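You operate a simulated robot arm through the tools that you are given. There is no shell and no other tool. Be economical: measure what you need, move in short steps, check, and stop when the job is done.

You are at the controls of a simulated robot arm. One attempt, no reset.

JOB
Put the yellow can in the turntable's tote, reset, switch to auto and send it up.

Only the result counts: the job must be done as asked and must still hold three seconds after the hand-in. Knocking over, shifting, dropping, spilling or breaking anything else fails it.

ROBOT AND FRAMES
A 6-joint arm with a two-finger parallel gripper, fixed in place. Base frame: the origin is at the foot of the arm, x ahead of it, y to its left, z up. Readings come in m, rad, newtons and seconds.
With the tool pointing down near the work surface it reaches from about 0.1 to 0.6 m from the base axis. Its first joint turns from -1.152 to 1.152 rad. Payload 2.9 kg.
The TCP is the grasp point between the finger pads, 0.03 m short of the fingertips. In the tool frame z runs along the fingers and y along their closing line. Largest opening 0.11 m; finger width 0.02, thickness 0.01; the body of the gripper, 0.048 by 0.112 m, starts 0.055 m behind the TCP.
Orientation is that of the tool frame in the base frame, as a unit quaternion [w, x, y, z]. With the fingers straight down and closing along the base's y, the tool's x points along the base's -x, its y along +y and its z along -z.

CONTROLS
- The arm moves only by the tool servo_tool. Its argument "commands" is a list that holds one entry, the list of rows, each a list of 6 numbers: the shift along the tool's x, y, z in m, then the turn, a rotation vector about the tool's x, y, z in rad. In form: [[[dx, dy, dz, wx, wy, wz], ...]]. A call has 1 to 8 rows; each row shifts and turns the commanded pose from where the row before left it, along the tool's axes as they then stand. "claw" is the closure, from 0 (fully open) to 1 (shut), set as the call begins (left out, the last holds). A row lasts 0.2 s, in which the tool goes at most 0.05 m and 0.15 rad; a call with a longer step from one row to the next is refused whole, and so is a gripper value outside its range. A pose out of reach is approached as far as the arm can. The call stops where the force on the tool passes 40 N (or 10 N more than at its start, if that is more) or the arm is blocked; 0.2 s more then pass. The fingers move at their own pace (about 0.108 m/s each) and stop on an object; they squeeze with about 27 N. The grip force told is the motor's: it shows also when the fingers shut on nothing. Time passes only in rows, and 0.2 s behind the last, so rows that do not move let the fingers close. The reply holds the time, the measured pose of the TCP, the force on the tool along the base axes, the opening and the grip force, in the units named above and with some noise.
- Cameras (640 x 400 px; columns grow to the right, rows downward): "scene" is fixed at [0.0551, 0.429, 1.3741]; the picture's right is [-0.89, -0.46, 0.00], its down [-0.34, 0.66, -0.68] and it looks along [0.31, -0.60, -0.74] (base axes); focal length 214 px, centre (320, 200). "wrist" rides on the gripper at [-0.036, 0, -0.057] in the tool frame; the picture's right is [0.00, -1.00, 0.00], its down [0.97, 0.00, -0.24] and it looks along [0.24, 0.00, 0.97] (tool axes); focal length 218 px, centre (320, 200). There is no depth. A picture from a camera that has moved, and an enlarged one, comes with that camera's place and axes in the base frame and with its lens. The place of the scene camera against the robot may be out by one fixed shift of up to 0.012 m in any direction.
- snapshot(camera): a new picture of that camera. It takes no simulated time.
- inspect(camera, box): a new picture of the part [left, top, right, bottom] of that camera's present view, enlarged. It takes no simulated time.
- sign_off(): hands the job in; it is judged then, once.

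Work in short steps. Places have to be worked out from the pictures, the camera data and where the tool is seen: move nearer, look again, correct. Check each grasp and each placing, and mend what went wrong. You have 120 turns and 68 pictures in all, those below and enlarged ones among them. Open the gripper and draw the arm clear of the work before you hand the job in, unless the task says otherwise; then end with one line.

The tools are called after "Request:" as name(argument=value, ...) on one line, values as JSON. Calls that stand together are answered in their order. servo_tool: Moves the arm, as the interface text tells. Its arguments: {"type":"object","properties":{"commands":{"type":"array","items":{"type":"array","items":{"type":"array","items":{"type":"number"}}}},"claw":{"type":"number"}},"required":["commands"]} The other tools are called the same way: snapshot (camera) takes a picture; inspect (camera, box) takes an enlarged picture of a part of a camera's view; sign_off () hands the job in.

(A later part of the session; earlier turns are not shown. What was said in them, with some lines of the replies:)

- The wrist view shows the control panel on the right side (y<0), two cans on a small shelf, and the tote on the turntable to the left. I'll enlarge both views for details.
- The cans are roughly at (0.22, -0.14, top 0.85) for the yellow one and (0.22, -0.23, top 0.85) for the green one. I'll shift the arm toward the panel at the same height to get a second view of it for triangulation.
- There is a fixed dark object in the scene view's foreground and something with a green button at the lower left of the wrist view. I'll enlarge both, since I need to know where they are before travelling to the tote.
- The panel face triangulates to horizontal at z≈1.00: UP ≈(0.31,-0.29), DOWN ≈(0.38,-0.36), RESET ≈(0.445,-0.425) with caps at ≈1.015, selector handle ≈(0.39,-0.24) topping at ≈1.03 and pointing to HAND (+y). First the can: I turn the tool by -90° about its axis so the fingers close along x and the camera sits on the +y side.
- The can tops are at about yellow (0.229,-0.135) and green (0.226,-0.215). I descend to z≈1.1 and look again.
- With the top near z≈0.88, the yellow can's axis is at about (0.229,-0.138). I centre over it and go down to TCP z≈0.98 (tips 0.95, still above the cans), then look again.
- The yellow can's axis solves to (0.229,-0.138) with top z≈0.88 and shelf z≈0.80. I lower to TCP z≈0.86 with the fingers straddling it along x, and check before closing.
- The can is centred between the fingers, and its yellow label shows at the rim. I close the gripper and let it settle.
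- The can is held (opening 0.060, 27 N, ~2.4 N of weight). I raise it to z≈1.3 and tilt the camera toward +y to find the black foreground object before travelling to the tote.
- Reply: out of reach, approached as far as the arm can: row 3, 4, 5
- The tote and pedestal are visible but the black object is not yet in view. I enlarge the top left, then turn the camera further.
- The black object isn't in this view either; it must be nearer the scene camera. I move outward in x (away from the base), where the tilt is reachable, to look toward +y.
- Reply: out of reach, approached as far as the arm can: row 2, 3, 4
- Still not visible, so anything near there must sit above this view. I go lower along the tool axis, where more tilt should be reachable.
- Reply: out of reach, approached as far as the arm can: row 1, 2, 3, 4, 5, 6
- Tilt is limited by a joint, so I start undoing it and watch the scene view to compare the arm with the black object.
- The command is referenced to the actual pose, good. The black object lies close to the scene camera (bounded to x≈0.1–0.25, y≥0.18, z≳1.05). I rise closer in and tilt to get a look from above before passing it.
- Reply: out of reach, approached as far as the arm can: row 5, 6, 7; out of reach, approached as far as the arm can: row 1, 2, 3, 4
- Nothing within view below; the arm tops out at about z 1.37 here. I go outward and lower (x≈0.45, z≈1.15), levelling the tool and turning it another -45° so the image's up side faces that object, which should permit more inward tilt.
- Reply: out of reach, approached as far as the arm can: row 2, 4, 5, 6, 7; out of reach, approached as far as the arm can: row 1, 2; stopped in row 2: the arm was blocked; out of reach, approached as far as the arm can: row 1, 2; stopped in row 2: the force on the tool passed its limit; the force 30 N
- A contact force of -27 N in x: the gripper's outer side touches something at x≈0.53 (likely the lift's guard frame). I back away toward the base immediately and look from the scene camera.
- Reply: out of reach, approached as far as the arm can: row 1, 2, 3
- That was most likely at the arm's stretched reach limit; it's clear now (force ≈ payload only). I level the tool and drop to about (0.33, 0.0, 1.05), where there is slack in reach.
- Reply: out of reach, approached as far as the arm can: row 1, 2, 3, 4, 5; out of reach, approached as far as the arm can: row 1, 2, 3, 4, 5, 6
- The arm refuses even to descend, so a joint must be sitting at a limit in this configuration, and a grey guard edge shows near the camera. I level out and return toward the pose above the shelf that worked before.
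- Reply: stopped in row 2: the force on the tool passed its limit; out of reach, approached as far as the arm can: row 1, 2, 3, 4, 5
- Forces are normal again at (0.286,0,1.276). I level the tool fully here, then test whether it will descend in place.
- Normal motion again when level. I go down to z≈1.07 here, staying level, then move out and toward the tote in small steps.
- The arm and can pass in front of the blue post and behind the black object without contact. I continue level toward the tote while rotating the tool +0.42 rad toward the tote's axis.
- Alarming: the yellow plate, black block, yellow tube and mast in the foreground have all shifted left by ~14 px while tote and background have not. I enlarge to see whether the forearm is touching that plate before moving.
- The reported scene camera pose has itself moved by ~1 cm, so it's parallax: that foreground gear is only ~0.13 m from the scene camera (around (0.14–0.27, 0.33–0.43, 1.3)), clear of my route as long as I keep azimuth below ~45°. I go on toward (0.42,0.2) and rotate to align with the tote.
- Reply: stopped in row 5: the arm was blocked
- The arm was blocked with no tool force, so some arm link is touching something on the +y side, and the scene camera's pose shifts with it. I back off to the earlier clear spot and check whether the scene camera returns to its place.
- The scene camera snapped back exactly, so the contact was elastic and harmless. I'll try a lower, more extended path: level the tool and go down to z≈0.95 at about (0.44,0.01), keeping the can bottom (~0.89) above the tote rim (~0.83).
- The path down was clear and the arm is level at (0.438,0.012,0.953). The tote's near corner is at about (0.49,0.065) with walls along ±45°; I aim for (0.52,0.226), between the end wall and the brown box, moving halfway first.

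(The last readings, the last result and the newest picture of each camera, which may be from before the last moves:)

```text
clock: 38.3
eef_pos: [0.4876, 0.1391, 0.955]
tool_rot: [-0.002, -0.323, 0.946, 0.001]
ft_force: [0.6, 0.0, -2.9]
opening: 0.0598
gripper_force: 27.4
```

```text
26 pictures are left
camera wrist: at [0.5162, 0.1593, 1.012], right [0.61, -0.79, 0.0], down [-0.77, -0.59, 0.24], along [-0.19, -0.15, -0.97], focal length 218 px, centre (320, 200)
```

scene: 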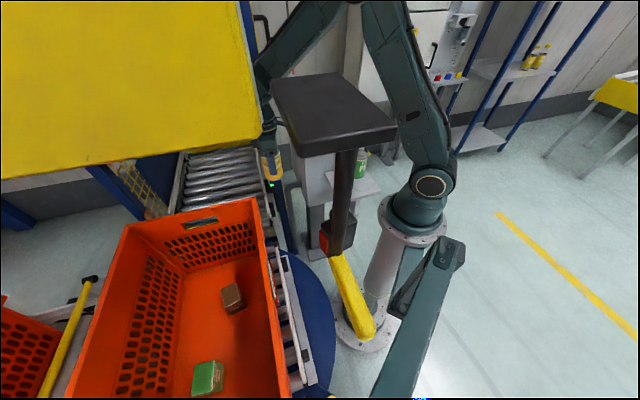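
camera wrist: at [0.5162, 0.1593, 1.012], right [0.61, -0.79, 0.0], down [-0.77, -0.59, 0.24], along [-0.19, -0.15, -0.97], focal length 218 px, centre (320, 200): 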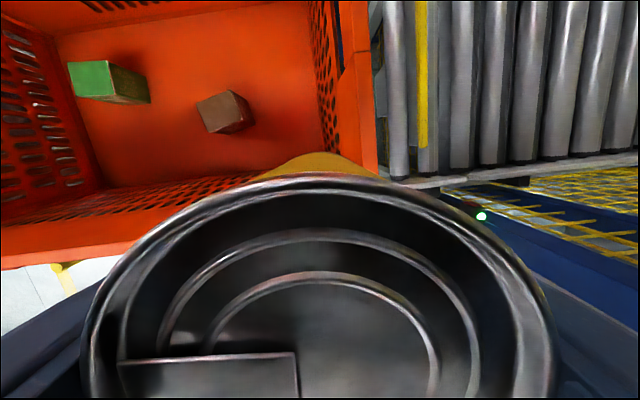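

Clear so far. The brown box centre solves to (0.456,0.352), floor z≈0.515, so (0.518,0.24) is free; the TCP should end near z≈0.58. I move over it and descend part way.

Request:
servo_tool(commands=[[[-0.0285, 0.0203, 0, 0, 0, 0], [-0.0285, 0.0203, 0, 0, 0, 0], [-0.0285, 0.0203, 0, 0, 0, 0], [0, 0, 0.04, 0, 0, 0], [0, 0, 0.04, 0, 0, 0], [0, 0, 0.04, 0, 0, 0], [0, 0, 0, 0, 0, 0]]])

Request:
snapshot(camera="scene")

Request:
snapshot(camera="wrist")

```text
clock: 39.9
eef_pos: [0.516, 0.2385, 0.8347]
tool_rot: [-0.001, -0.324, 0.946, 0.001]
ft_force: [0.0, 0.7, -4.0]
opening: 0.0594
gripper_force: 26.9
```

```text
25 pictures are left
```

scene: 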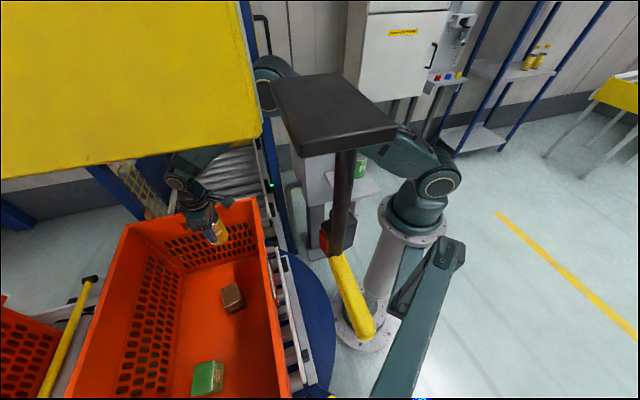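

```text
24 pictures are left
camera wrist: at [0.5449, 0.2605, 0.8914], right [0.61, -0.79, 0.0], down [-0.77, -0.59, 0.24], along [-0.19, -0.15, -0.97], focal length 218 px, centre (320, 200)
```

wrist: 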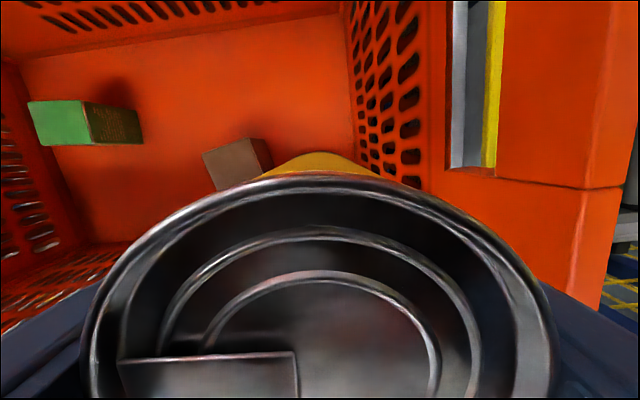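

The can is over free floor inside the tote, with ~0.12 m to the brown box and clear of the end wall. I descend another 0.2 m, then feel for the floor in small steps.

Request:
servo_tool(commands=[[[0, 0, 0.035, 0, 0, 0], [0, 0, 0.035, 0, 0, 0], [0, 0, 0.035, 0, 0, 0], [0, 0, 0.035, 0, 0, 0], [0, 0, 0.035, 0, 0, 0], [0, 0, 0.02, 0, 0, 0], [0, 0, 0, 0, 0, 0]]])

Request:
snapshot(camera="scene")

```text
clock: 41.5
eef_pos: [0.5162, 0.2396, 0.6388]
tool_rot: [-0.001, -0.324, 0.946, 0.001]
ft_force: [-0.5, -0.3, -2.7]
opening: 0.0594
gripper_force: 27.0
```

```text
23 pictures are left
```

scene: 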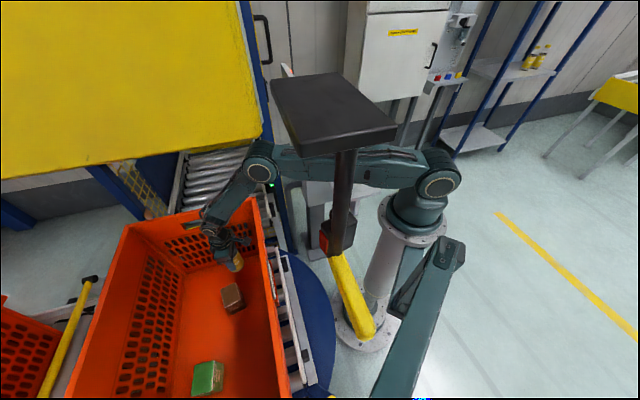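

Still no contact at z=0.639. I lower in 1 cm rows until the reading shows the can touching the floor.

Request:
servo_tool(commands=[[[0, 0, 0.012, 0, 0, 0], [0, 0, 0.012, 0, 0, 0], [0, 0, 0.012, 0, 0, 0], [0, 0, 0.008, 0, 0, 0], [0, 0, 0.005, 0, 0, 0]]])

```text
clock: 42.7
eef_pos: [0.5177, 0.2382, 0.5886]
tool_rot: [-0.001, -0.324, 0.946, 0.0]
ft_force: [0.3, 0.0, -3.3]
opening: 0.0594
gripper_force: 27.1
```

Request:
servo_tool(commands=[[[0, 0, 0.004, 0, 0, 0], [0, 0, 0.004, 0, 0, 0], [0, 0, 0.004, 0, 0, 0], [0, 0, 0.004, 0, 0, 0]]])

```text
clock: 43.7
eef_pos: [0.5177, 0.2388, 0.5736]
tool_rot: [0.0, -0.324, 0.946, 0.001]
ft_force: [0.5, 1.0, -2.6]
opening: 0.0594
gripper_force: 27.1
```

Still only the payload weight shows at z=0.574, so I keep feeling downward.

Request:
servo_tool(commands=[[[0, 0, 0.004, 0, 0, 0], [0, 0, 0.004, 0, 0, 0], [0, 0, 0.004, 0, 0, 0]]])

Request:
inspect(camera="scene", box=[170, 180, 310, 330])

```text
clock: 44.5
eef_pos: [0.5209, 0.2403, 0.5663]
tool_rot: [0.004, -0.323, 0.946, 0.001]
ft_force: [-1.5, 0.6, 29.1]
opening: 0.0593
gripper_force: 27.3
```

```text
2.67 times, centred on (240, 255) of scene
camera zoom: at [0.0546, 0.4288, 1.3742], right [-0.89, -0.46, 0.0], down [-0.34, 0.66, -0.68], along [0.31, -0.6, -0.74], focal length 572 px, centre (533, 53)
```

zoom: 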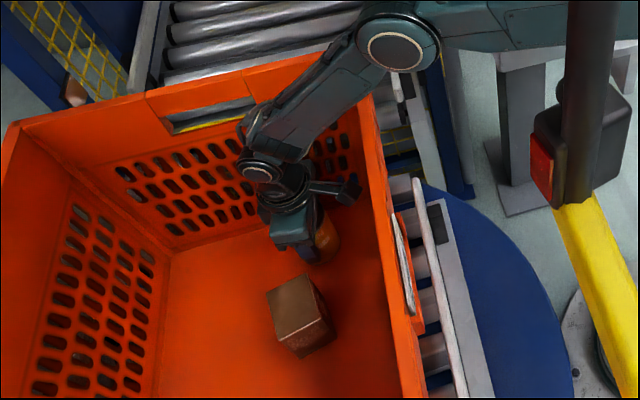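

The can is on the tote floor (29 N up). I relieve ~3 mm and open the fingers only to about 0.085 m.

Request:
servo_tool(commands=[[[0, 0, -0.004, 0, 0, 0], [0, 0, 0, 0, 0, 0]]])

Request:
servo_tool(commands=[[[0, 0, 0, 0, 0, 0], [0, 0, 0, 0, 0, 0], [0, 0, 0, 0, 0, 0]]], claw=0.23)

Request:
servo_tool(commands=[[[0, 0, -0.015, 0, 0, 0], [0, 0, -0.03, 0, 0, 0], [0, 0, -0.035, 0, 0, 0], [0, 0, -0.04, 0, 0, 0], [0, 0, -0.04, 0, 0, 0], [0, 0, -0.04, 0, 0, 0], [0, 0, 0, 0, 0, 0]]])

Request:
snapshot(camera="wrist")

```text
clock: 45.1
eef_pos: [0.5175, 0.238, 0.5667]
tool_rot: [-0.001, -0.324, 0.946, 0.0]
ft_force: [4.1, 1.3, 7.5]
opening: 0.0595
gripper_force: 27.3
```

```text
clock: 45.9
eef_pos: [0.518, 0.2386, 0.5662]
tool_rot: [0.0, -0.324, 0.946, 0.0]
ft_force: [-0.4, 0.2, 0.1]
opening: 0.0851
gripper_force: 0.0
```

```text
clock: 47.5
eef_pos: [0.5171, 0.2398, 0.7657]
tool_rot: [-0.001, -0.324, 0.946, 0.0]
ft_force: [0.6, 0.2, -0.5]
opening: 0.0845
gripper_force: 0.0
```

```text
21 pictures are left
camera wrist: at [0.5455, 0.2598, 0.8232], right [0.61, -0.79, 0.0], down [-0.77, -0.59, 0.24], along [-0.19, -0.15, -0.97], focal length 218 px, centre (320, 200)
```

wrist: 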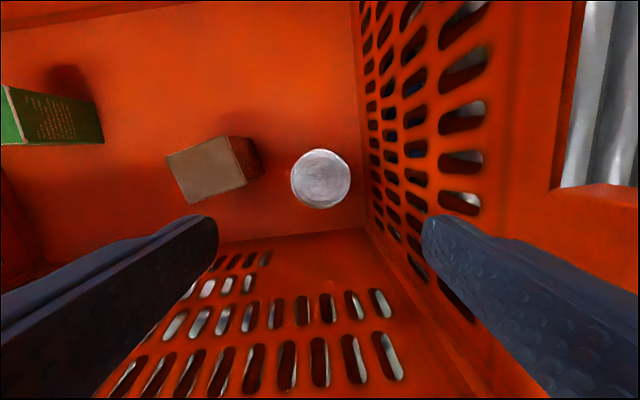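

The can stands upright on the tote floor with the boxes undisturbed. I lift out along the same path and return to about (0.44,0.01).

Request:
servo_tool(commands=[[[0, 0, -0.045, 0, 0, 0], [0, 0, -0.045, 0, 0, 0], [0, 0, -0.045, 0, 0, 0], [0, 0, -0.045, 0, 0, 0], [0, 0, -0.01, 0, 0, 0], [0, 0, 0, 0, 0, 0]]], claw=1)

Request:
servo_tool(commands=[[[0.0403, -0.0262, 0, 0, 0, 0], [0.0403, -0.0262, 0, 0, 0, 0], [0.0403, -0.0262, 0, 0, 0, 0], [0.0403, -0.0262, 0, 0, 0, 0], [0.0403, -0.0262, 0, 0, 0, 0], [0.02, 0.02, -0.03, 0, 0, 0], [0.02, 0.02, -0.03, 0, 0, 0], [0, 0, 0, 0, 0, 0]]])

Request:
servo_tool(commands=[[[0, 0, -0.03, 0, 0, 0.14], [0, 0, -0.03, 0, 0, 0.14], [0, 0, -0.03, 0, 0, 0.14], [0, 0, 0, 0, 0, 0.14], [0, 0, 0, 0, 0, 0.14], [0, 0, 0, 0, 0, 0.14], [0, 0, 0, 0, 0, 0.14], [0, 0, 0, 0, 0, 0]]])

```text
clock: 48.9
eef_pos: [0.519, 0.2389, 0.9558]
tool_rot: [0.0, -0.325, 0.946, 0.0]
ft_force: [-0.5, 0.0, 0.4]
opening: 0.0
gripper_force: 26.9
```

```text
clock: 50.7
eef_pos: [0.3814, 0.0195, 1.0152]
tool_rot: [0.0, -0.325, 0.946, 0.001]
ft_force: [0.2, 0.0, -0.2]
opening: 0.0
gripper_force: 26.7
```

```text
clock: 52.5
eef_pos: [0.3835, 0.0186, 1.1058]
tool_rot: [-0.001, 0.16, 0.987, 0.0]
ft_force: [0.1, 0.3, 0.2]
opening: 0.0
gripper_force: 26.5
```

Rotation is proceeding without trouble (tool x now at 162°, want ≈45° so the camera sits on the user side of the panel). I continue turning.

Request:
servo_tool(commands=[[[0, 0, 0, 0, 0, 0.145], [0, 0, 0, 0, 0, 0.145], [0, 0, 0, 0, 0, 0.145], [0, 0, 0, 0, 0, 0.145], [0, 0, 0, 0, 0, 0.145], [0, 0, 0, 0, 0, 0.145], [0, 0, 0, 0, 0, 0.145], [0, 0, 0, 0, 0, 0]]])

Request:
servo_tool(commands=[[[0, 0, 0, 0, 0, 0.145], [0, 0, 0, 0, 0, 0.145], [0, 0, 0, 0, 0, 0.145], [0, 0, 0, 0, 0, 0.145], [0, 0, 0, 0, 0, 0.145], [0, 0, 0, 0, 0, 0.145], [0, 0, 0, 0, 0, 0.15], [0, 0, 0, 0, 0, 0]]])

```text
clock: 54.3
eef_pos: [0.3837, 0.0186, 1.1058]
tool_rot: [-0.001, 0.62, 0.784, -0.001]
ft_force: [-1.1, -0.7, -0.5]
opening: 0.0002
gripper_force: 27.2
```

```text
clock: 56.1
eef_pos: [0.3838, 0.0194, 1.1059]
tool_rot: [0.0, 0.924, 0.382, 0.0]
ft_force: [-0.3, -0.3, 0.4]
opening: 0.0
gripper_force: 26.9
```

Tool x now points to (0.707,0.707). I swing around the panel's user side at z≈1.16 to hover about (0.34,-0.30) and look straight at the controls.

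Request:
servo_tool(commands=[[[-0.0283, -0.0184, -0.02, 0, 0, 0], [-0.0283, -0.0184, -0.02, 0, 0, 0], [-0.0283, -0.0184, -0.02, 0, 0, 0], [-0.032, 0.0274, 0, 0, 0, 0], [-0.032, 0.0274, 0, 0, 0, 0], [-0.032, 0.0274, 0, 0, 0, 0], [0, 0, 0, 0, 0, 0]]])

Request:
servo_tool(commands=[[[-0.032, 0.0274, 0, 0, 0, 0], [-0.032, 0.0274, 0, 0, 0, 0], [-0.032, 0.0274, 0, 0, 0, 0], [0.007, 0.035, 0, 0, 0, 0], [0.007, 0.035, 0, 0, 0, 0], [0, 0, 0, 0, 0, 0]]])

Request:
snapshot(camera="wrist")

```text
clock: 57.7
eef_pos: [0.2753, -0.1284, 1.1662]
tool_rot: [0.0, 0.924, 0.383, 0.0]
ft_force: [-1.1, -0.3, -0.2]
opening: 0.0001
gripper_force: 26.8
```

```text
clock: 59.1
eef_pos: [0.3241, -0.2944, 1.1665]
tool_rot: [-0.001, 0.924, 0.382, -0.001]
ft_force: [-0.1, -0.7, 0.7]
opening: 0.0
gripper_force: 26.8
```

```text
20 pictures are left
camera wrist: at [0.2984, -0.3211, 1.2242], right [-0.71, 0.71, 0.0], down [0.69, 0.69, 0.24], along [0.17, 0.17, -0.97], focal length 218 px, centre (320, 200)
```

wrist: 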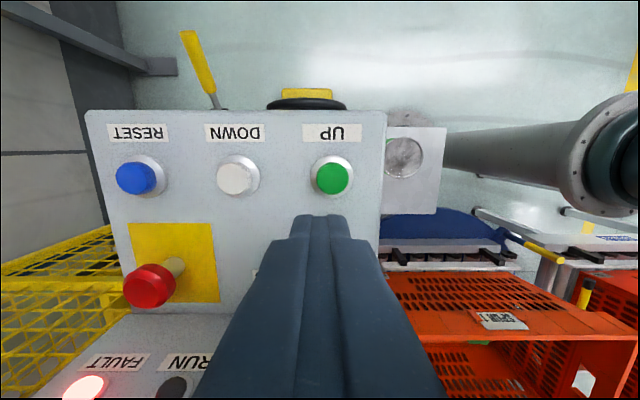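

The FAULT lamp is lit, and RESET, DOWN and UP confirm at (0.445,-0.425), (0.379,-0.358), (0.311,-0.292), caps at z≈1.014. I move over RESET with the fingers shut at the current height.

Request:
servo_tool(commands=[[[-0.002, 0.0445, 0, 0, 0, 0], [-0.002, 0.0445, 0, 0, 0, 0], [-0.002, 0.0445, 0, 0, 0, 0], [-0.001, 0.0445, 0, 0, 0, 0], [0, 0, 0, 0, 0, 0]]])

```text
clock: 60.3
eef_pos: [0.4399, -0.4201, 1.1625]
tool_rot: [-0.002, 0.924, 0.383, -0.001]
ft_force: [-0.1, -1.0, 0.2]
opening: 0.0002
gripper_force: 26.7
out of reach, approached as far as the arm can: row 4
```

That is just at the reach edge; lowering will help. I descend to tip ≈1.03 while correcting the last few mm.

Request:
servo_tool(commands=[[[0, 0.004, 0.03, 0, 0, 0], [0, 0.003, 0.03, 0, 0, 0], [0, 0, 0.035, 0, 0, 0], [0, 0, 0, 0, 0, 0]]])

Request:
snapshot(camera="wrist")

```text
clock: 61.3
eef_pos: [0.4461, -0.4262, 1.0681]
tool_rot: [0.0, 0.924, 0.383, -0.001]
ft_force: [0.3, -0.4, 0.4]
opening: 0.0001
gripper_force: 26.6
```

```text
19 pictures are left
camera wrist: at [0.4203, -0.4517, 1.1248], right [-0.71, 0.71, 0.0], down [0.69, 0.69, 0.24], along [0.17, 0.17, -0.97], focal length 218 px, centre (320, 200)
```

wrist: 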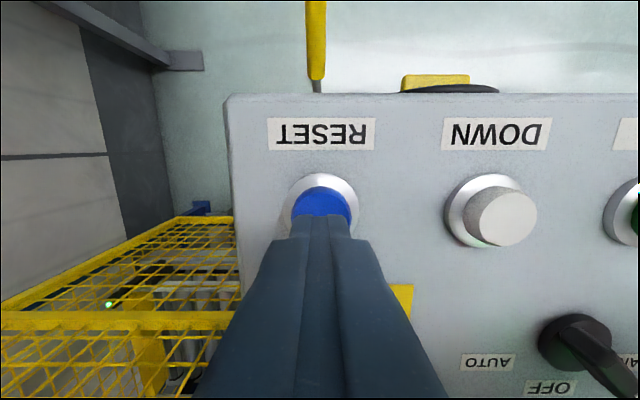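

The fingertip is centred over the blue RESET cap. I press down in small rows and watch the force.

Request:
servo_tool(commands=[[[0, 0, 0.01, 0, 0, 0], [0, 0, 0.008, 0, 0, 0], [0, 0, 0.005, 0, 0, 0], [0, 0, 0.003, 0, 0, 0], [0, 0, 0.003, 0, 0, 0]]])

```text
clock: 62.5
eef_pos: [0.4464, -0.4253, 1.0415]
tool_rot: [0.003, 0.924, 0.382, 0.001]
ft_force: [-2.2, 4.2, 22.6]
opening: 0.0
gripper_force: 27.1
```

The button is being pushed (22.6 N up). I press about 2 mm more, hold briefly, then lift off.

Request:
servo_tool(commands=[[[0, 0, 0.002, 0, 0, 0], [0, 0, 0.002, 0, 0, 0], [0, 0, 0, 0, 0, 0]]])

Request:
servo_tool(commands=[[[0, 0, -0.02, 0, 0, 0], [0, 0, -0.02, 0, 0, 0], [0, 0, -0.02, 0, 0, 0], [0, 0, -0.02, 0, 0, 0], [-0.02, -0.04, 0, 0, 0, 0], [-0.01, -0.04, 0, 0, 0, 0], [0, -0.03, 0, 0, 0, 0], [0, 0, 0, 0, 0, 0]]])

Request:
snapshot(camera="wrist")

```text
clock: 63.0
eef_pos: [0.4453, -0.4248, 1.0428]
tool_rot: [0.005, 0.924, 0.383, 0.002]
ft_force: [-3.1, 4.2, 11.0]
opening: 0.0002
gripper_force: 26.9
stopped in row 2: the force on the tool passed its limit (the readings are from after the stop); the commanded pose is now the measured one
```

```text
clock: 64.8
eef_pos: [0.3484, -0.3688, 1.1194]
tool_rot: [0.004, 0.924, 0.383, 0.001]
ft_force: [0.6, 0.0, -0.4]
opening: 0.0002
gripper_force: 27.0
```

```text
18 pictures are left
camera wrist: at [0.3206, -0.3947, 1.1771], right [-0.71, 0.71, -0.01], down [0.68, 0.69, 0.24], along [0.18, 0.16, -0.97], focal length 218 px, centre (320, 200)
```

wrist: 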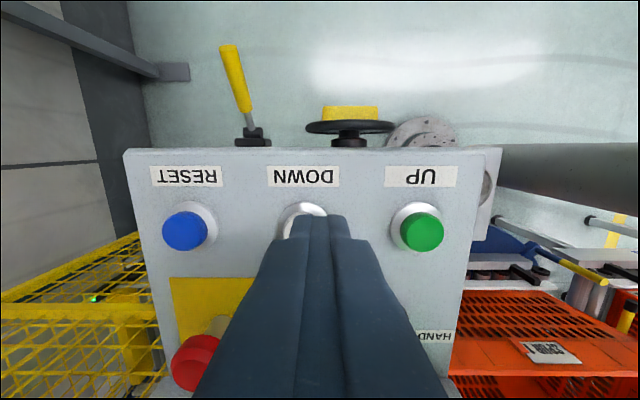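

RESET was pressed past the force limit and released. I move back and up to view the lamps and the selector together.

Request:
servo_tool(commands=[[[0, 0, -0.045, 0, 0, 0], [0, 0, -0.045, 0, 0, 0], [0, 0, -0.04, 0, 0, 0], [0.018, -0.04, 0, 0, 0, 0], [0.018, -0.04, 0, 0, 0, 0], [0.018, -0.04, 0, 0, 0, 0], [0, 0, 0, 0, 0, 0]]])

Request:
snapshot(camera="wrist")

```text
clock: 66.4
eef_pos: [0.299, -0.2454, 1.2497]
tool_rot: [0.004, 0.924, 0.382, 0.001]
ft_force: [-0.1, -0.9, 0.0]
opening: 0.0001
gripper_force: 27.3
```

```text
17 pictures are left
camera wrist: at [0.2726, -0.2715, 1.3071], right [-0.71, 0.71, -0.01], down [0.68, 0.69, 0.24], along [0.18, 0.16, -0.97], focal length 218 px, centre (320, 200)
```

wrist: 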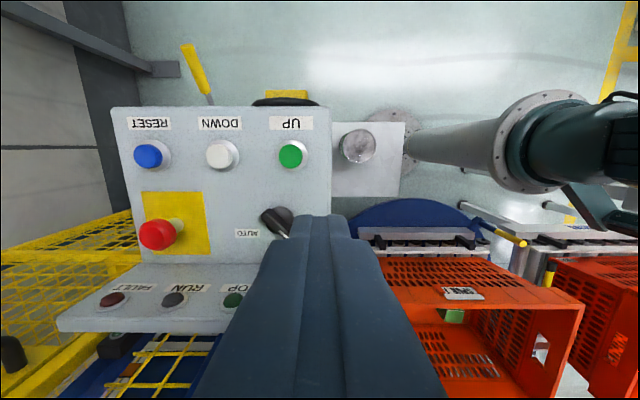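

The FAULT lamp is now off. Next the selector: I move a bit left and lower so the fingers don't hide it, for a precise close look.

Request:
servo_tool(commands=[[[0, -0.04, 0.03, 0, 0, 0], [0.005, -0.03, 0.04, 0, 0, 0], [0.005, 0, 0.04, 0, 0, 0], [0, 0, 0, 0, 0, 0]]])

Request:
inspect(camera="wrist", box=[60, 100, 340, 300])

```text
refused: row 2 steps farther than a row can; nothing moved
```

```text
2.00 times, centred on (200, 200) of wrist
camera zoom: at [0.2726, -0.2715, 1.3071], right [-0.71, 0.71, -0.01], down [0.68, 0.69, 0.24], along [0.18, 0.16, -0.97], focal length 436 px, centre (560, 200)
```

zoom: 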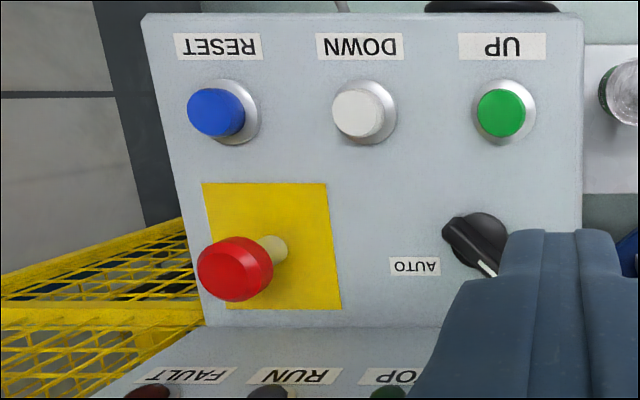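

One row was a hair too long; I resend it in smaller rows.

Request:
servo_tool(commands=[[[0, -0.03, 0.03, 0, 0, 0], [0.005, -0.03, 0.03, 0, 0, 0], [0.005, -0.01, 0.04, 0, 0, 0], [0, 0, 0.02, 0, 0, 0], [0, 0, 0, 0, 0, 0]]])

Request:
inspect(camera="wrist", box=[40, 120, 340, 320])

```text
clock: 67.6
eef_pos: [0.2576, -0.1879, 1.1289]
tool_rot: [0.004, 0.924, 0.382, 0.002]
ft_force: [-0.1, -0.5, -0.1]
opening: 0.0
gripper_force: 27.5
```

```text
2.00 times, centred on (190, 220) of wrist
camera zoom: at [0.2317, -0.2146, 1.1854], right [-0.71, 0.71, -0.01], down [0.68, 0.69, 0.24], along [0.18, 0.16, -0.97], focal length 436 px, centre (580, 160)
```

zoom: 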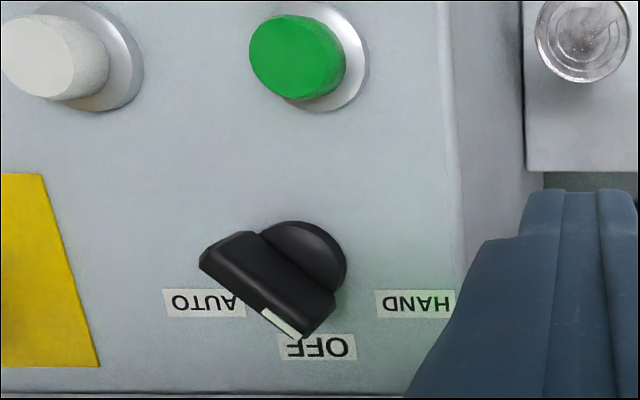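

The selector axis is at ≈(0.390,-0.240), handle ~5 cm long, top z≈1.025, pointing at HAND (+y). I'll turn it by pushing its tail (at -y) with the shut fingers from the +x side round toward -x; first I go above (0.420,-0.2555) and descend to tip ≈1.03 to check.

Request:
servo_tool(commands=[[[0.0168, 0.0406, 0, 0, 0, 0], [0.0168, 0.0406, 0, 0, 0, 0], [0.0168, 0.0406, 0, 0, 0, 0], [0.0168, 0.0406, 0, 0, 0, 0], [0, 0, 0.035, 0, 0, 0], [0, 0, 0.03, 0, 0, 0], [0, 0, 0, 0, 0, 0]]])

Request:
inspect(camera="wrist", box=[220, 120, 480, 320])

```text
clock: 69.2
eef_pos: [0.4193, -0.2567, 1.0645]
tool_rot: [0.004, 0.924, 0.382, 0.001]
ft_force: [-0.1, 0.2, 0.5]
opening: 0.0003
gripper_force: 27.2
```

```text
2.00 times, centred on (350, 220) of wrist
camera zoom: at [0.3939, -0.2827, 1.1218], right [-0.71, 0.71, -0.01], down [0.68, 0.69, 0.24], along [0.18, 0.16, -0.97], focal length 436 px, centre (260, 160)
```

zoom: 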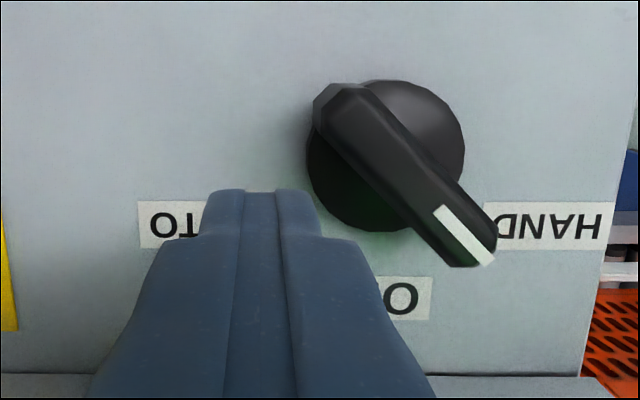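

The handle's tail end is at (0.390,-0.265) and the tip at (0.390,-0.214), so the axis is (0.390,-0.240). I lower the fingertips beside the tail to z≈1.012 and then sweep the tail in an arc.

Request:
servo_tool(commands=[[[0, 0, 0.012, 0, 0, 0], [0, 0, 0.01, 0, 0, 0], [0, 0, 0, 0, 0, 0]]])

Request:
servo_tool(commands=[[[-0.0086, -0.0103, 0, 0, 0, 0], [-0.0054, -0.0005, 0, 0, 0, 0], [-0.0062, -0.0034, 0, 0, 0, 0], [-0.0042, -0.0057, 0, 0, 0, 0], [0, 0, 0, 0, 0, 0]]])

Request:
inspect(camera="wrist", box=[220, 120, 480, 320])

```text
clock: 70.0
eef_pos: [0.4198, -0.2576, 1.042]
tool_rot: [0.004, 0.924, 0.383, 0.002]
ft_force: [-0.4, 0.1, 0.2]
opening: 0.0
gripper_force: 27.4
```

```text
clock: 71.2
eef_pos: [0.3873, -0.2595, 1.0422]
tool_rot: [0.003, 0.924, 0.382, 0.001]
ft_force: [-0.1, 0.3, 0.3]
opening: 0.0001
gripper_force: 27.1
```

```text
2.00 times, centred on (350, 220) of wrist
camera zoom: at [0.3625, -0.2861, 1.1001], right [-0.71, 0.71, -0.01], down [0.69, 0.69, 0.24], along [0.17, 0.16, -0.97], focal length 436 px, centre (260, 160)
```

zoom: 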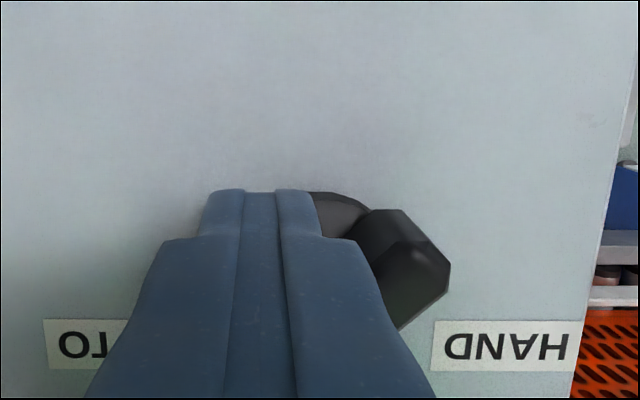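

The handle's tail now lies toward -x, meaning the pointer looks turned to AUTO already. I lift off and look from the user side.

Request:
servo_tool(commands=[[[-0.004, 0.004, -0.005, 0, 0, 0], [0, 0, -0.03, 0, 0, 0], [0, -0.02, -0.04, 0, 0, 0], [-0.02, -0.04, -0.02, 0, 0, 0], [-0.02, -0.04, 0, 0, 0, 0], [0, 0, 0, 0, 0, 0]]])

Request:
snapshot(camera="wrist")

```text
clock: 72.6
eef_pos: [0.2885, -0.221, 1.1359]
tool_rot: [0.005, 0.924, 0.383, 0.001]
ft_force: [0.1, 0.5, 0.4]
opening: 0.0
gripper_force: 26.7
```

```text
12 pictures are left
camera wrist: at [0.2629, -0.2483, 1.1938], right [-0.71, 0.71, -0.01], down [0.68, 0.69, 0.24], along [0.18, 0.16, -0.97], focal length 218 px, centre (320, 200)
```

wrist: 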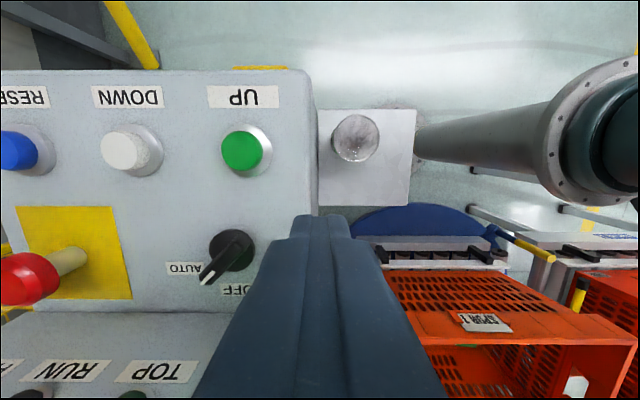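

The pointer now clearly shows AUTO. I move over the green UP button and descend to just above it.

Request:
servo_tool(commands=[[[-0.0172, 0.033, 0, 0, 0, 0], [-0.0172, 0.033, 0, 0, 0, 0], [0, 0, 0.035, 0, 0, 0], [0, 0, 0.03, 0, 0, 0], [0, 0, 0, 0, 0, 0]]])

Request:
snapshot(camera="wrist")

```text
clock: 73.8
eef_pos: [0.3128, -0.2939, 1.0719]
tool_rot: [0.004, 0.924, 0.383, 0.001]
ft_force: [0.6, -0.2, 0.0]
opening: 0.0
gripper_force: 26.6
```

```text
11 pictures are left
camera wrist: at [0.2862, -0.3205, 1.1288], right [-0.71, 0.71, -0.01], down [0.68, 0.69, 0.24], along [0.17, 0.16, -0.97], focal length 218 px, centre (320, 200)
```

wrist: 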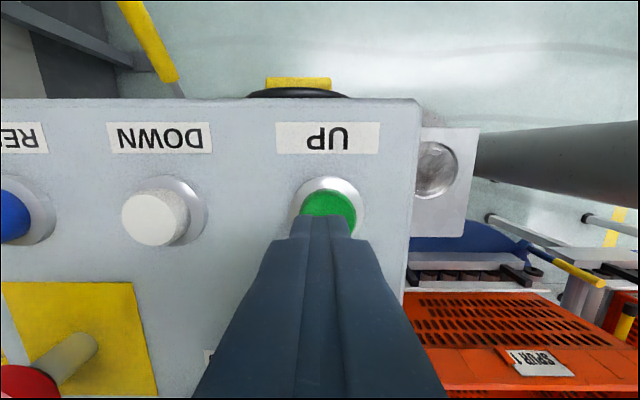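

The fingertip is ~4 mm left of the UP cap's centre, so I correct that and press down in small rows.

Request:
servo_tool(commands=[[[0, -0.004, 0.01, 0, 0, 0], [0, 0, 0.01, 0, 0, 0], [0, 0, 0.006, 0, 0, 0], [0, 0, 0.003, 0, 0, 0], [0, 0, 0.003, 0, 0, 0]]])

Request:
servo_tool(commands=[[[0, 0, 0.002, 0, 0, 0], [0, 0, 0.002, 0, 0, 0], [0, 0, 0.001, 0, 0, 0]]])

```text
clock: 75.0
eef_pos: [0.3083, -0.2915, 1.0415]
tool_rot: [0.006, 0.924, 0.383, 0.003]
ft_force: [-5.2, 3.6, 23.6]
opening: 0.0
gripper_force: 27.1
```

```text
clock: 75.5
eef_pos: [0.3095, -0.2906, 1.0423]
tool_rot: [0.006, 0.924, 0.383, 0.003]
ft_force: [-6.2, 5.0, 18.0]
opening: 0.0001
gripper_force: 26.8
stopped in row 2: the force on the tool passed its limit (the readings are from after the stop); the commanded pose is now the measured one
```

UP was pressed to the force limit like RESET was. I lift off, draw back toward the base side, and look at both views.

Request:
servo_tool(commands=[[[0, 0, -0.02, 0, 0, 0], [0, 0, -0.04, 0, 0, 0], [0, 0, -0.04, 0, 0, 0], [0, 0, -0.04, 0, 0, 0], [0.01, -0.03, -0.03, 0, 0, 0], [0.01, -0.03, -0.03, 0, 0, 0], [0, 0, 0, 0, 0, 0]]])

Request:
snapshot(camera="scene")

Request:
snapshot(camera="wrist")

```text
clock: 77.1
eef_pos: [0.2793, -0.2334, 1.2407]
tool_rot: [0.005, 0.924, 0.383, 0.002]
ft_force: [-0.6, -0.1, -0.8]
opening: 0.0
gripper_force: 26.8
```

```text
10 pictures are left
```

scene: 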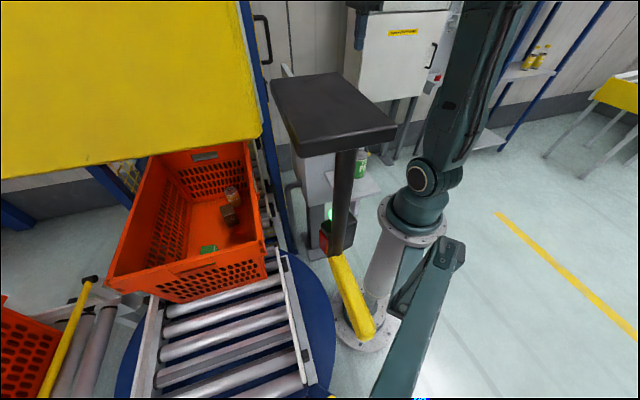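

```text
9 pictures are left
camera wrist: at [0.2532, -0.26, 1.2978], right [-0.71, 0.71, -0.01], down [0.68, 0.69, 0.24], along [0.18, 0.16, -0.97], focal length 218 px, centre (320, 200)
```

wrist: 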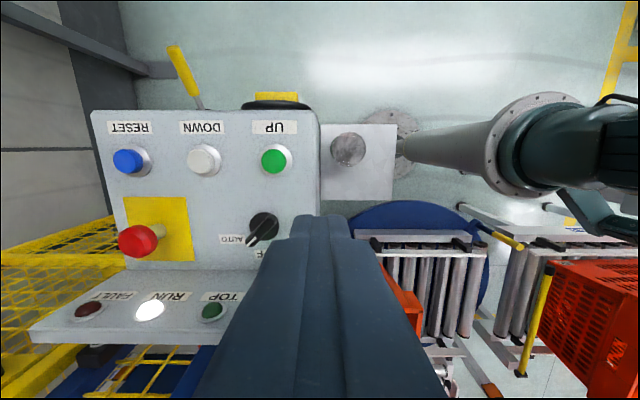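

The RUN lamp is lit and the tote is rolling into the lift. I open the gripper and wait clear of everything while the lift runs.

Request:
servo_tool(commands=[[[-0.03, 0, 0, 0, 0, 0], [0, 0, 0, 0, 0, 0], [0, 0, 0, 0, 0, 0], [0, 0, 0, 0, 0, 0], [0, 0, 0, 0, 0, 0], [0, 0, 0, 0, 0, 0], [0, 0, 0, 0, 0, 0], [0, 0, 0, 0, 0, 0]]], claw=0)

Request:
servo_tool(commands=[[[0, 0, 0, 0, 0, 0], [0, 0, 0, 0, 0, 0], [0, 0, 0, 0, 0, 0], [0, 0, 0, 0, 0, 0], [0, 0, 0, 0, 0, 0], [0, 0, 0, 0, 0, 0], [0, 0, 0, 0, 0, 0], [0, 0, 0, 0, 0, 0]]])

Request:
servo_tool(commands=[[[0, 0, 0, 0, 0, 0], [0, 0, 0, 0, 0, 0], [0, 0, 0, 0, 0, 0], [0, 0, 0, 0, 0, 0], [0, 0, 0, 0, 0, 0], [0, 0, 0, 0, 0, 0], [0, 0, 0, 0, 0, 0], [0, 0, 0, 0, 0, 0]]])

Request:
snapshot(camera="scene")

Request:
snapshot(camera="wrist")

```text
clock: 78.9
eef_pos: [0.2575, -0.2551, 1.2399]
tool_rot: [0.006, 0.924, 0.383, 0.002]
ft_force: [0.0, 0.3, -0.7]
opening: 0.1098
gripper_force: 0.2
```

```text
clock: 80.7
eef_pos: [0.2587, -0.255, 1.2405]
tool_rot: [0.006, 0.924, 0.383, 0.002]
ft_force: [0.1, -0.1, 0.9]
opening: 0.11
gripper_force: 0.2
```

```text
clock: 82.5
eef_pos: [0.2585, -0.2555, 1.2404]
tool_rot: [0.006, 0.924, 0.383, 0.003]
ft_force: [-0.4, -0.8, 0.6]
opening: 0.1102
gripper_force: 0.0
```

```text
8 pictures are left
```

scene: 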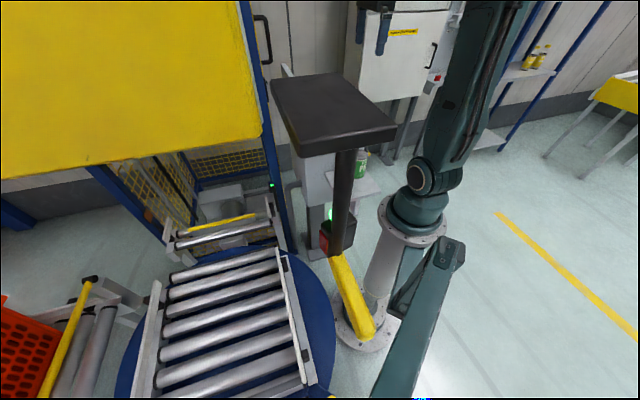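

```text
7 pictures are left
camera wrist: at [0.2321, -0.2815, 1.2971], right [-0.71, 0.71, -0.01], down [0.68, 0.69, 0.24], along [0.18, 0.16, -0.97], focal length 218 px, centre (320, 200)
```

wrist: 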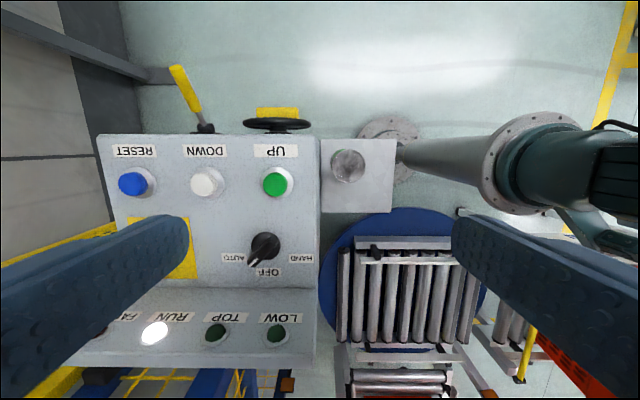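

The tote has gone up and RUN is still lit, with TOP not yet lit. I keep waiting.

Request:
servo_tool(commands=[[[0, 0, 0, 0, 0, 0], [0, 0, 0, 0, 0, 0], [0, 0, 0, 0, 0, 0], [0, 0, 0, 0, 0, 0], [0, 0, 0, 0, 0, 0], [0, 0, 0, 0, 0, 0], [0, 0, 0, 0, 0, 0], [0, 0, 0, 0, 0, 0]]])

Request:
servo_tool(commands=[[[0, 0, 0, 0, 0, 0], [0, 0, 0, 0, 0, 0], [0, 0, 0, 0, 0, 0], [0, 0, 0, 0, 0, 0], [0, 0, 0, 0, 0, 0], [0, 0, 0, 0, 0, 0], [0, 0, 0, 0, 0, 0], [0, 0, 0, 0, 0, 0]]])

Request:
servo_tool(commands=[[[0, 0, 0, 0, 0, 0], [0, 0, 0, 0, 0, 0], [0, 0, 0, 0, 0, 0], [0, 0, 0, 0, 0, 0], [0, 0, 0, 0, 0, 0], [0, 0, 0, 0, 0, 0], [0, 0, 0, 0, 0, 0], [0, 0, 0, 0, 0, 0]]])

Request:
snapshot(camera="wrist")

```text
clock: 84.3
eef_pos: [0.2581, -0.2548, 1.2393]
tool_rot: [0.007, 0.924, 0.382, 0.002]
ft_force: [-0.9, -0.3, 0.2]
opening: 0.1102
gripper_force: 0.1
```

```text
clock: 86.1
eef_pos: [0.258, -0.2545, 1.2398]
tool_rot: [0.006, 0.924, 0.383, 0.002]
ft_force: [0.0, 0.5, -0.2]
opening: 0.11
gripper_force: 0.2
```

```text
clock: 87.9
eef_pos: [0.2575, -0.2546, 1.2386]
tool_rot: [0.006, 0.924, 0.382, 0.003]
ft_force: [-0.5, 0.1, -0.4]
opening: 0.1101
gripper_force: 0.2
```

```text
6 pictures are left
camera wrist: at [0.2321, -0.2815, 1.2971], right [-0.71, 0.71, -0.01], down [0.68, 0.69, 0.24], along [0.18, 0.16, -0.97], focal length 218 px, centre (320, 200)
```

wrist: 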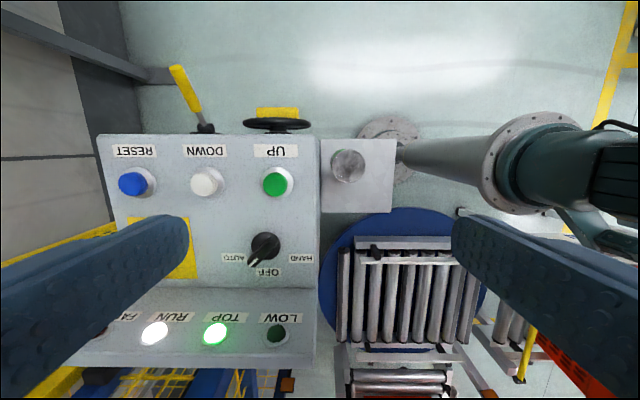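

TOP is lit: the lift has arrived. I wait a few more seconds to see that the state stays stable.

Request:
servo_tool(commands=[[[0, 0, 0, 0, 0, 0], [0, 0, 0, 0, 0, 0], [0, 0, 0, 0, 0, 0], [0, 0, 0, 0, 0, 0], [0, 0, 0, 0, 0, 0], [0, 0, 0, 0, 0, 0], [0, 0, 0, 0, 0, 0], [0, 0, 0, 0, 0, 0]]])

Request:
servo_tool(commands=[[[0, 0, 0, 0, 0, 0], [0, 0, 0, 0, 0, 0], [0, 0, 0, 0, 0, 0], [0, 0, 0, 0, 0, 0], [0, 0, 0, 0, 0, 0], [0, 0, 0, 0, 0, 0], [0, 0, 0, 0, 0, 0], [0, 0, 0, 0, 0, 0]]])

Request:
snapshot(camera="wrist")

Request:
snapshot(camera="scene")

```text
clock: 89.7
eef_pos: [0.2583, -0.256, 1.24]
tool_rot: [0.006, 0.924, 0.383, 0.002]
ft_force: [-0.3, 0.2, 0.1]
opening: 0.1103
gripper_force: 0.2
```

```text
clock: 91.5
eef_pos: [0.2583, -0.2553, 1.2397]
tool_rot: [0.007, 0.924, 0.383, 0.003]
ft_force: [-0.6, 0.6, 0.7]
opening: 0.1101
gripper_force: 0.1
```

```text
5 pictures are left
camera wrist: at [0.2321, -0.2815, 1.2971], right [-0.71, 0.71, -0.01], down [0.68, 0.69, 0.24], along [0.18, 0.16, -0.97], focal length 218 px, centre (320, 200)
```

wrist: 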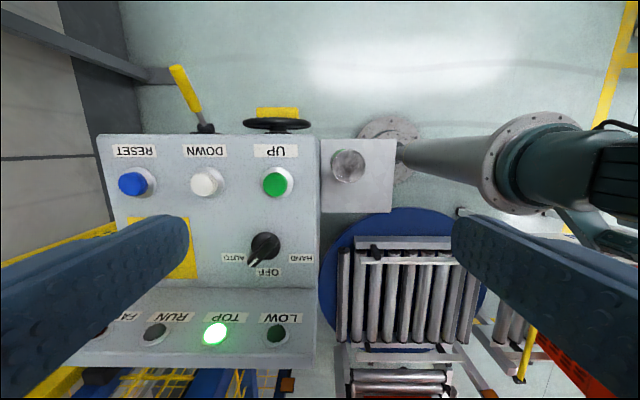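

```text
4 pictures are left
```

scene: 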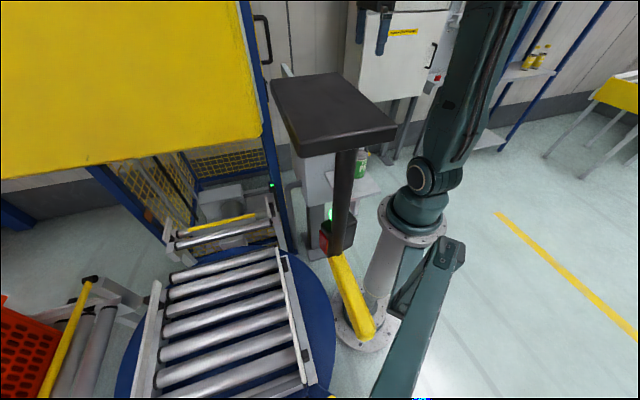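

RUN is off, TOP is lit, there is no fault, the selector is on AUTO, and the gripper is open and clear. I hand in.

Request:
sign_off()

```text
The job is handed in.
```

The yellow can is in the tote. I reset the fault, switched to AUTO and sent the tote up; at hand-in the TOP lamp was lit, with RUN and FAULT off. The arm briefly touched or stalled against something several times while I carried the can; nothing looked moved afterwards.
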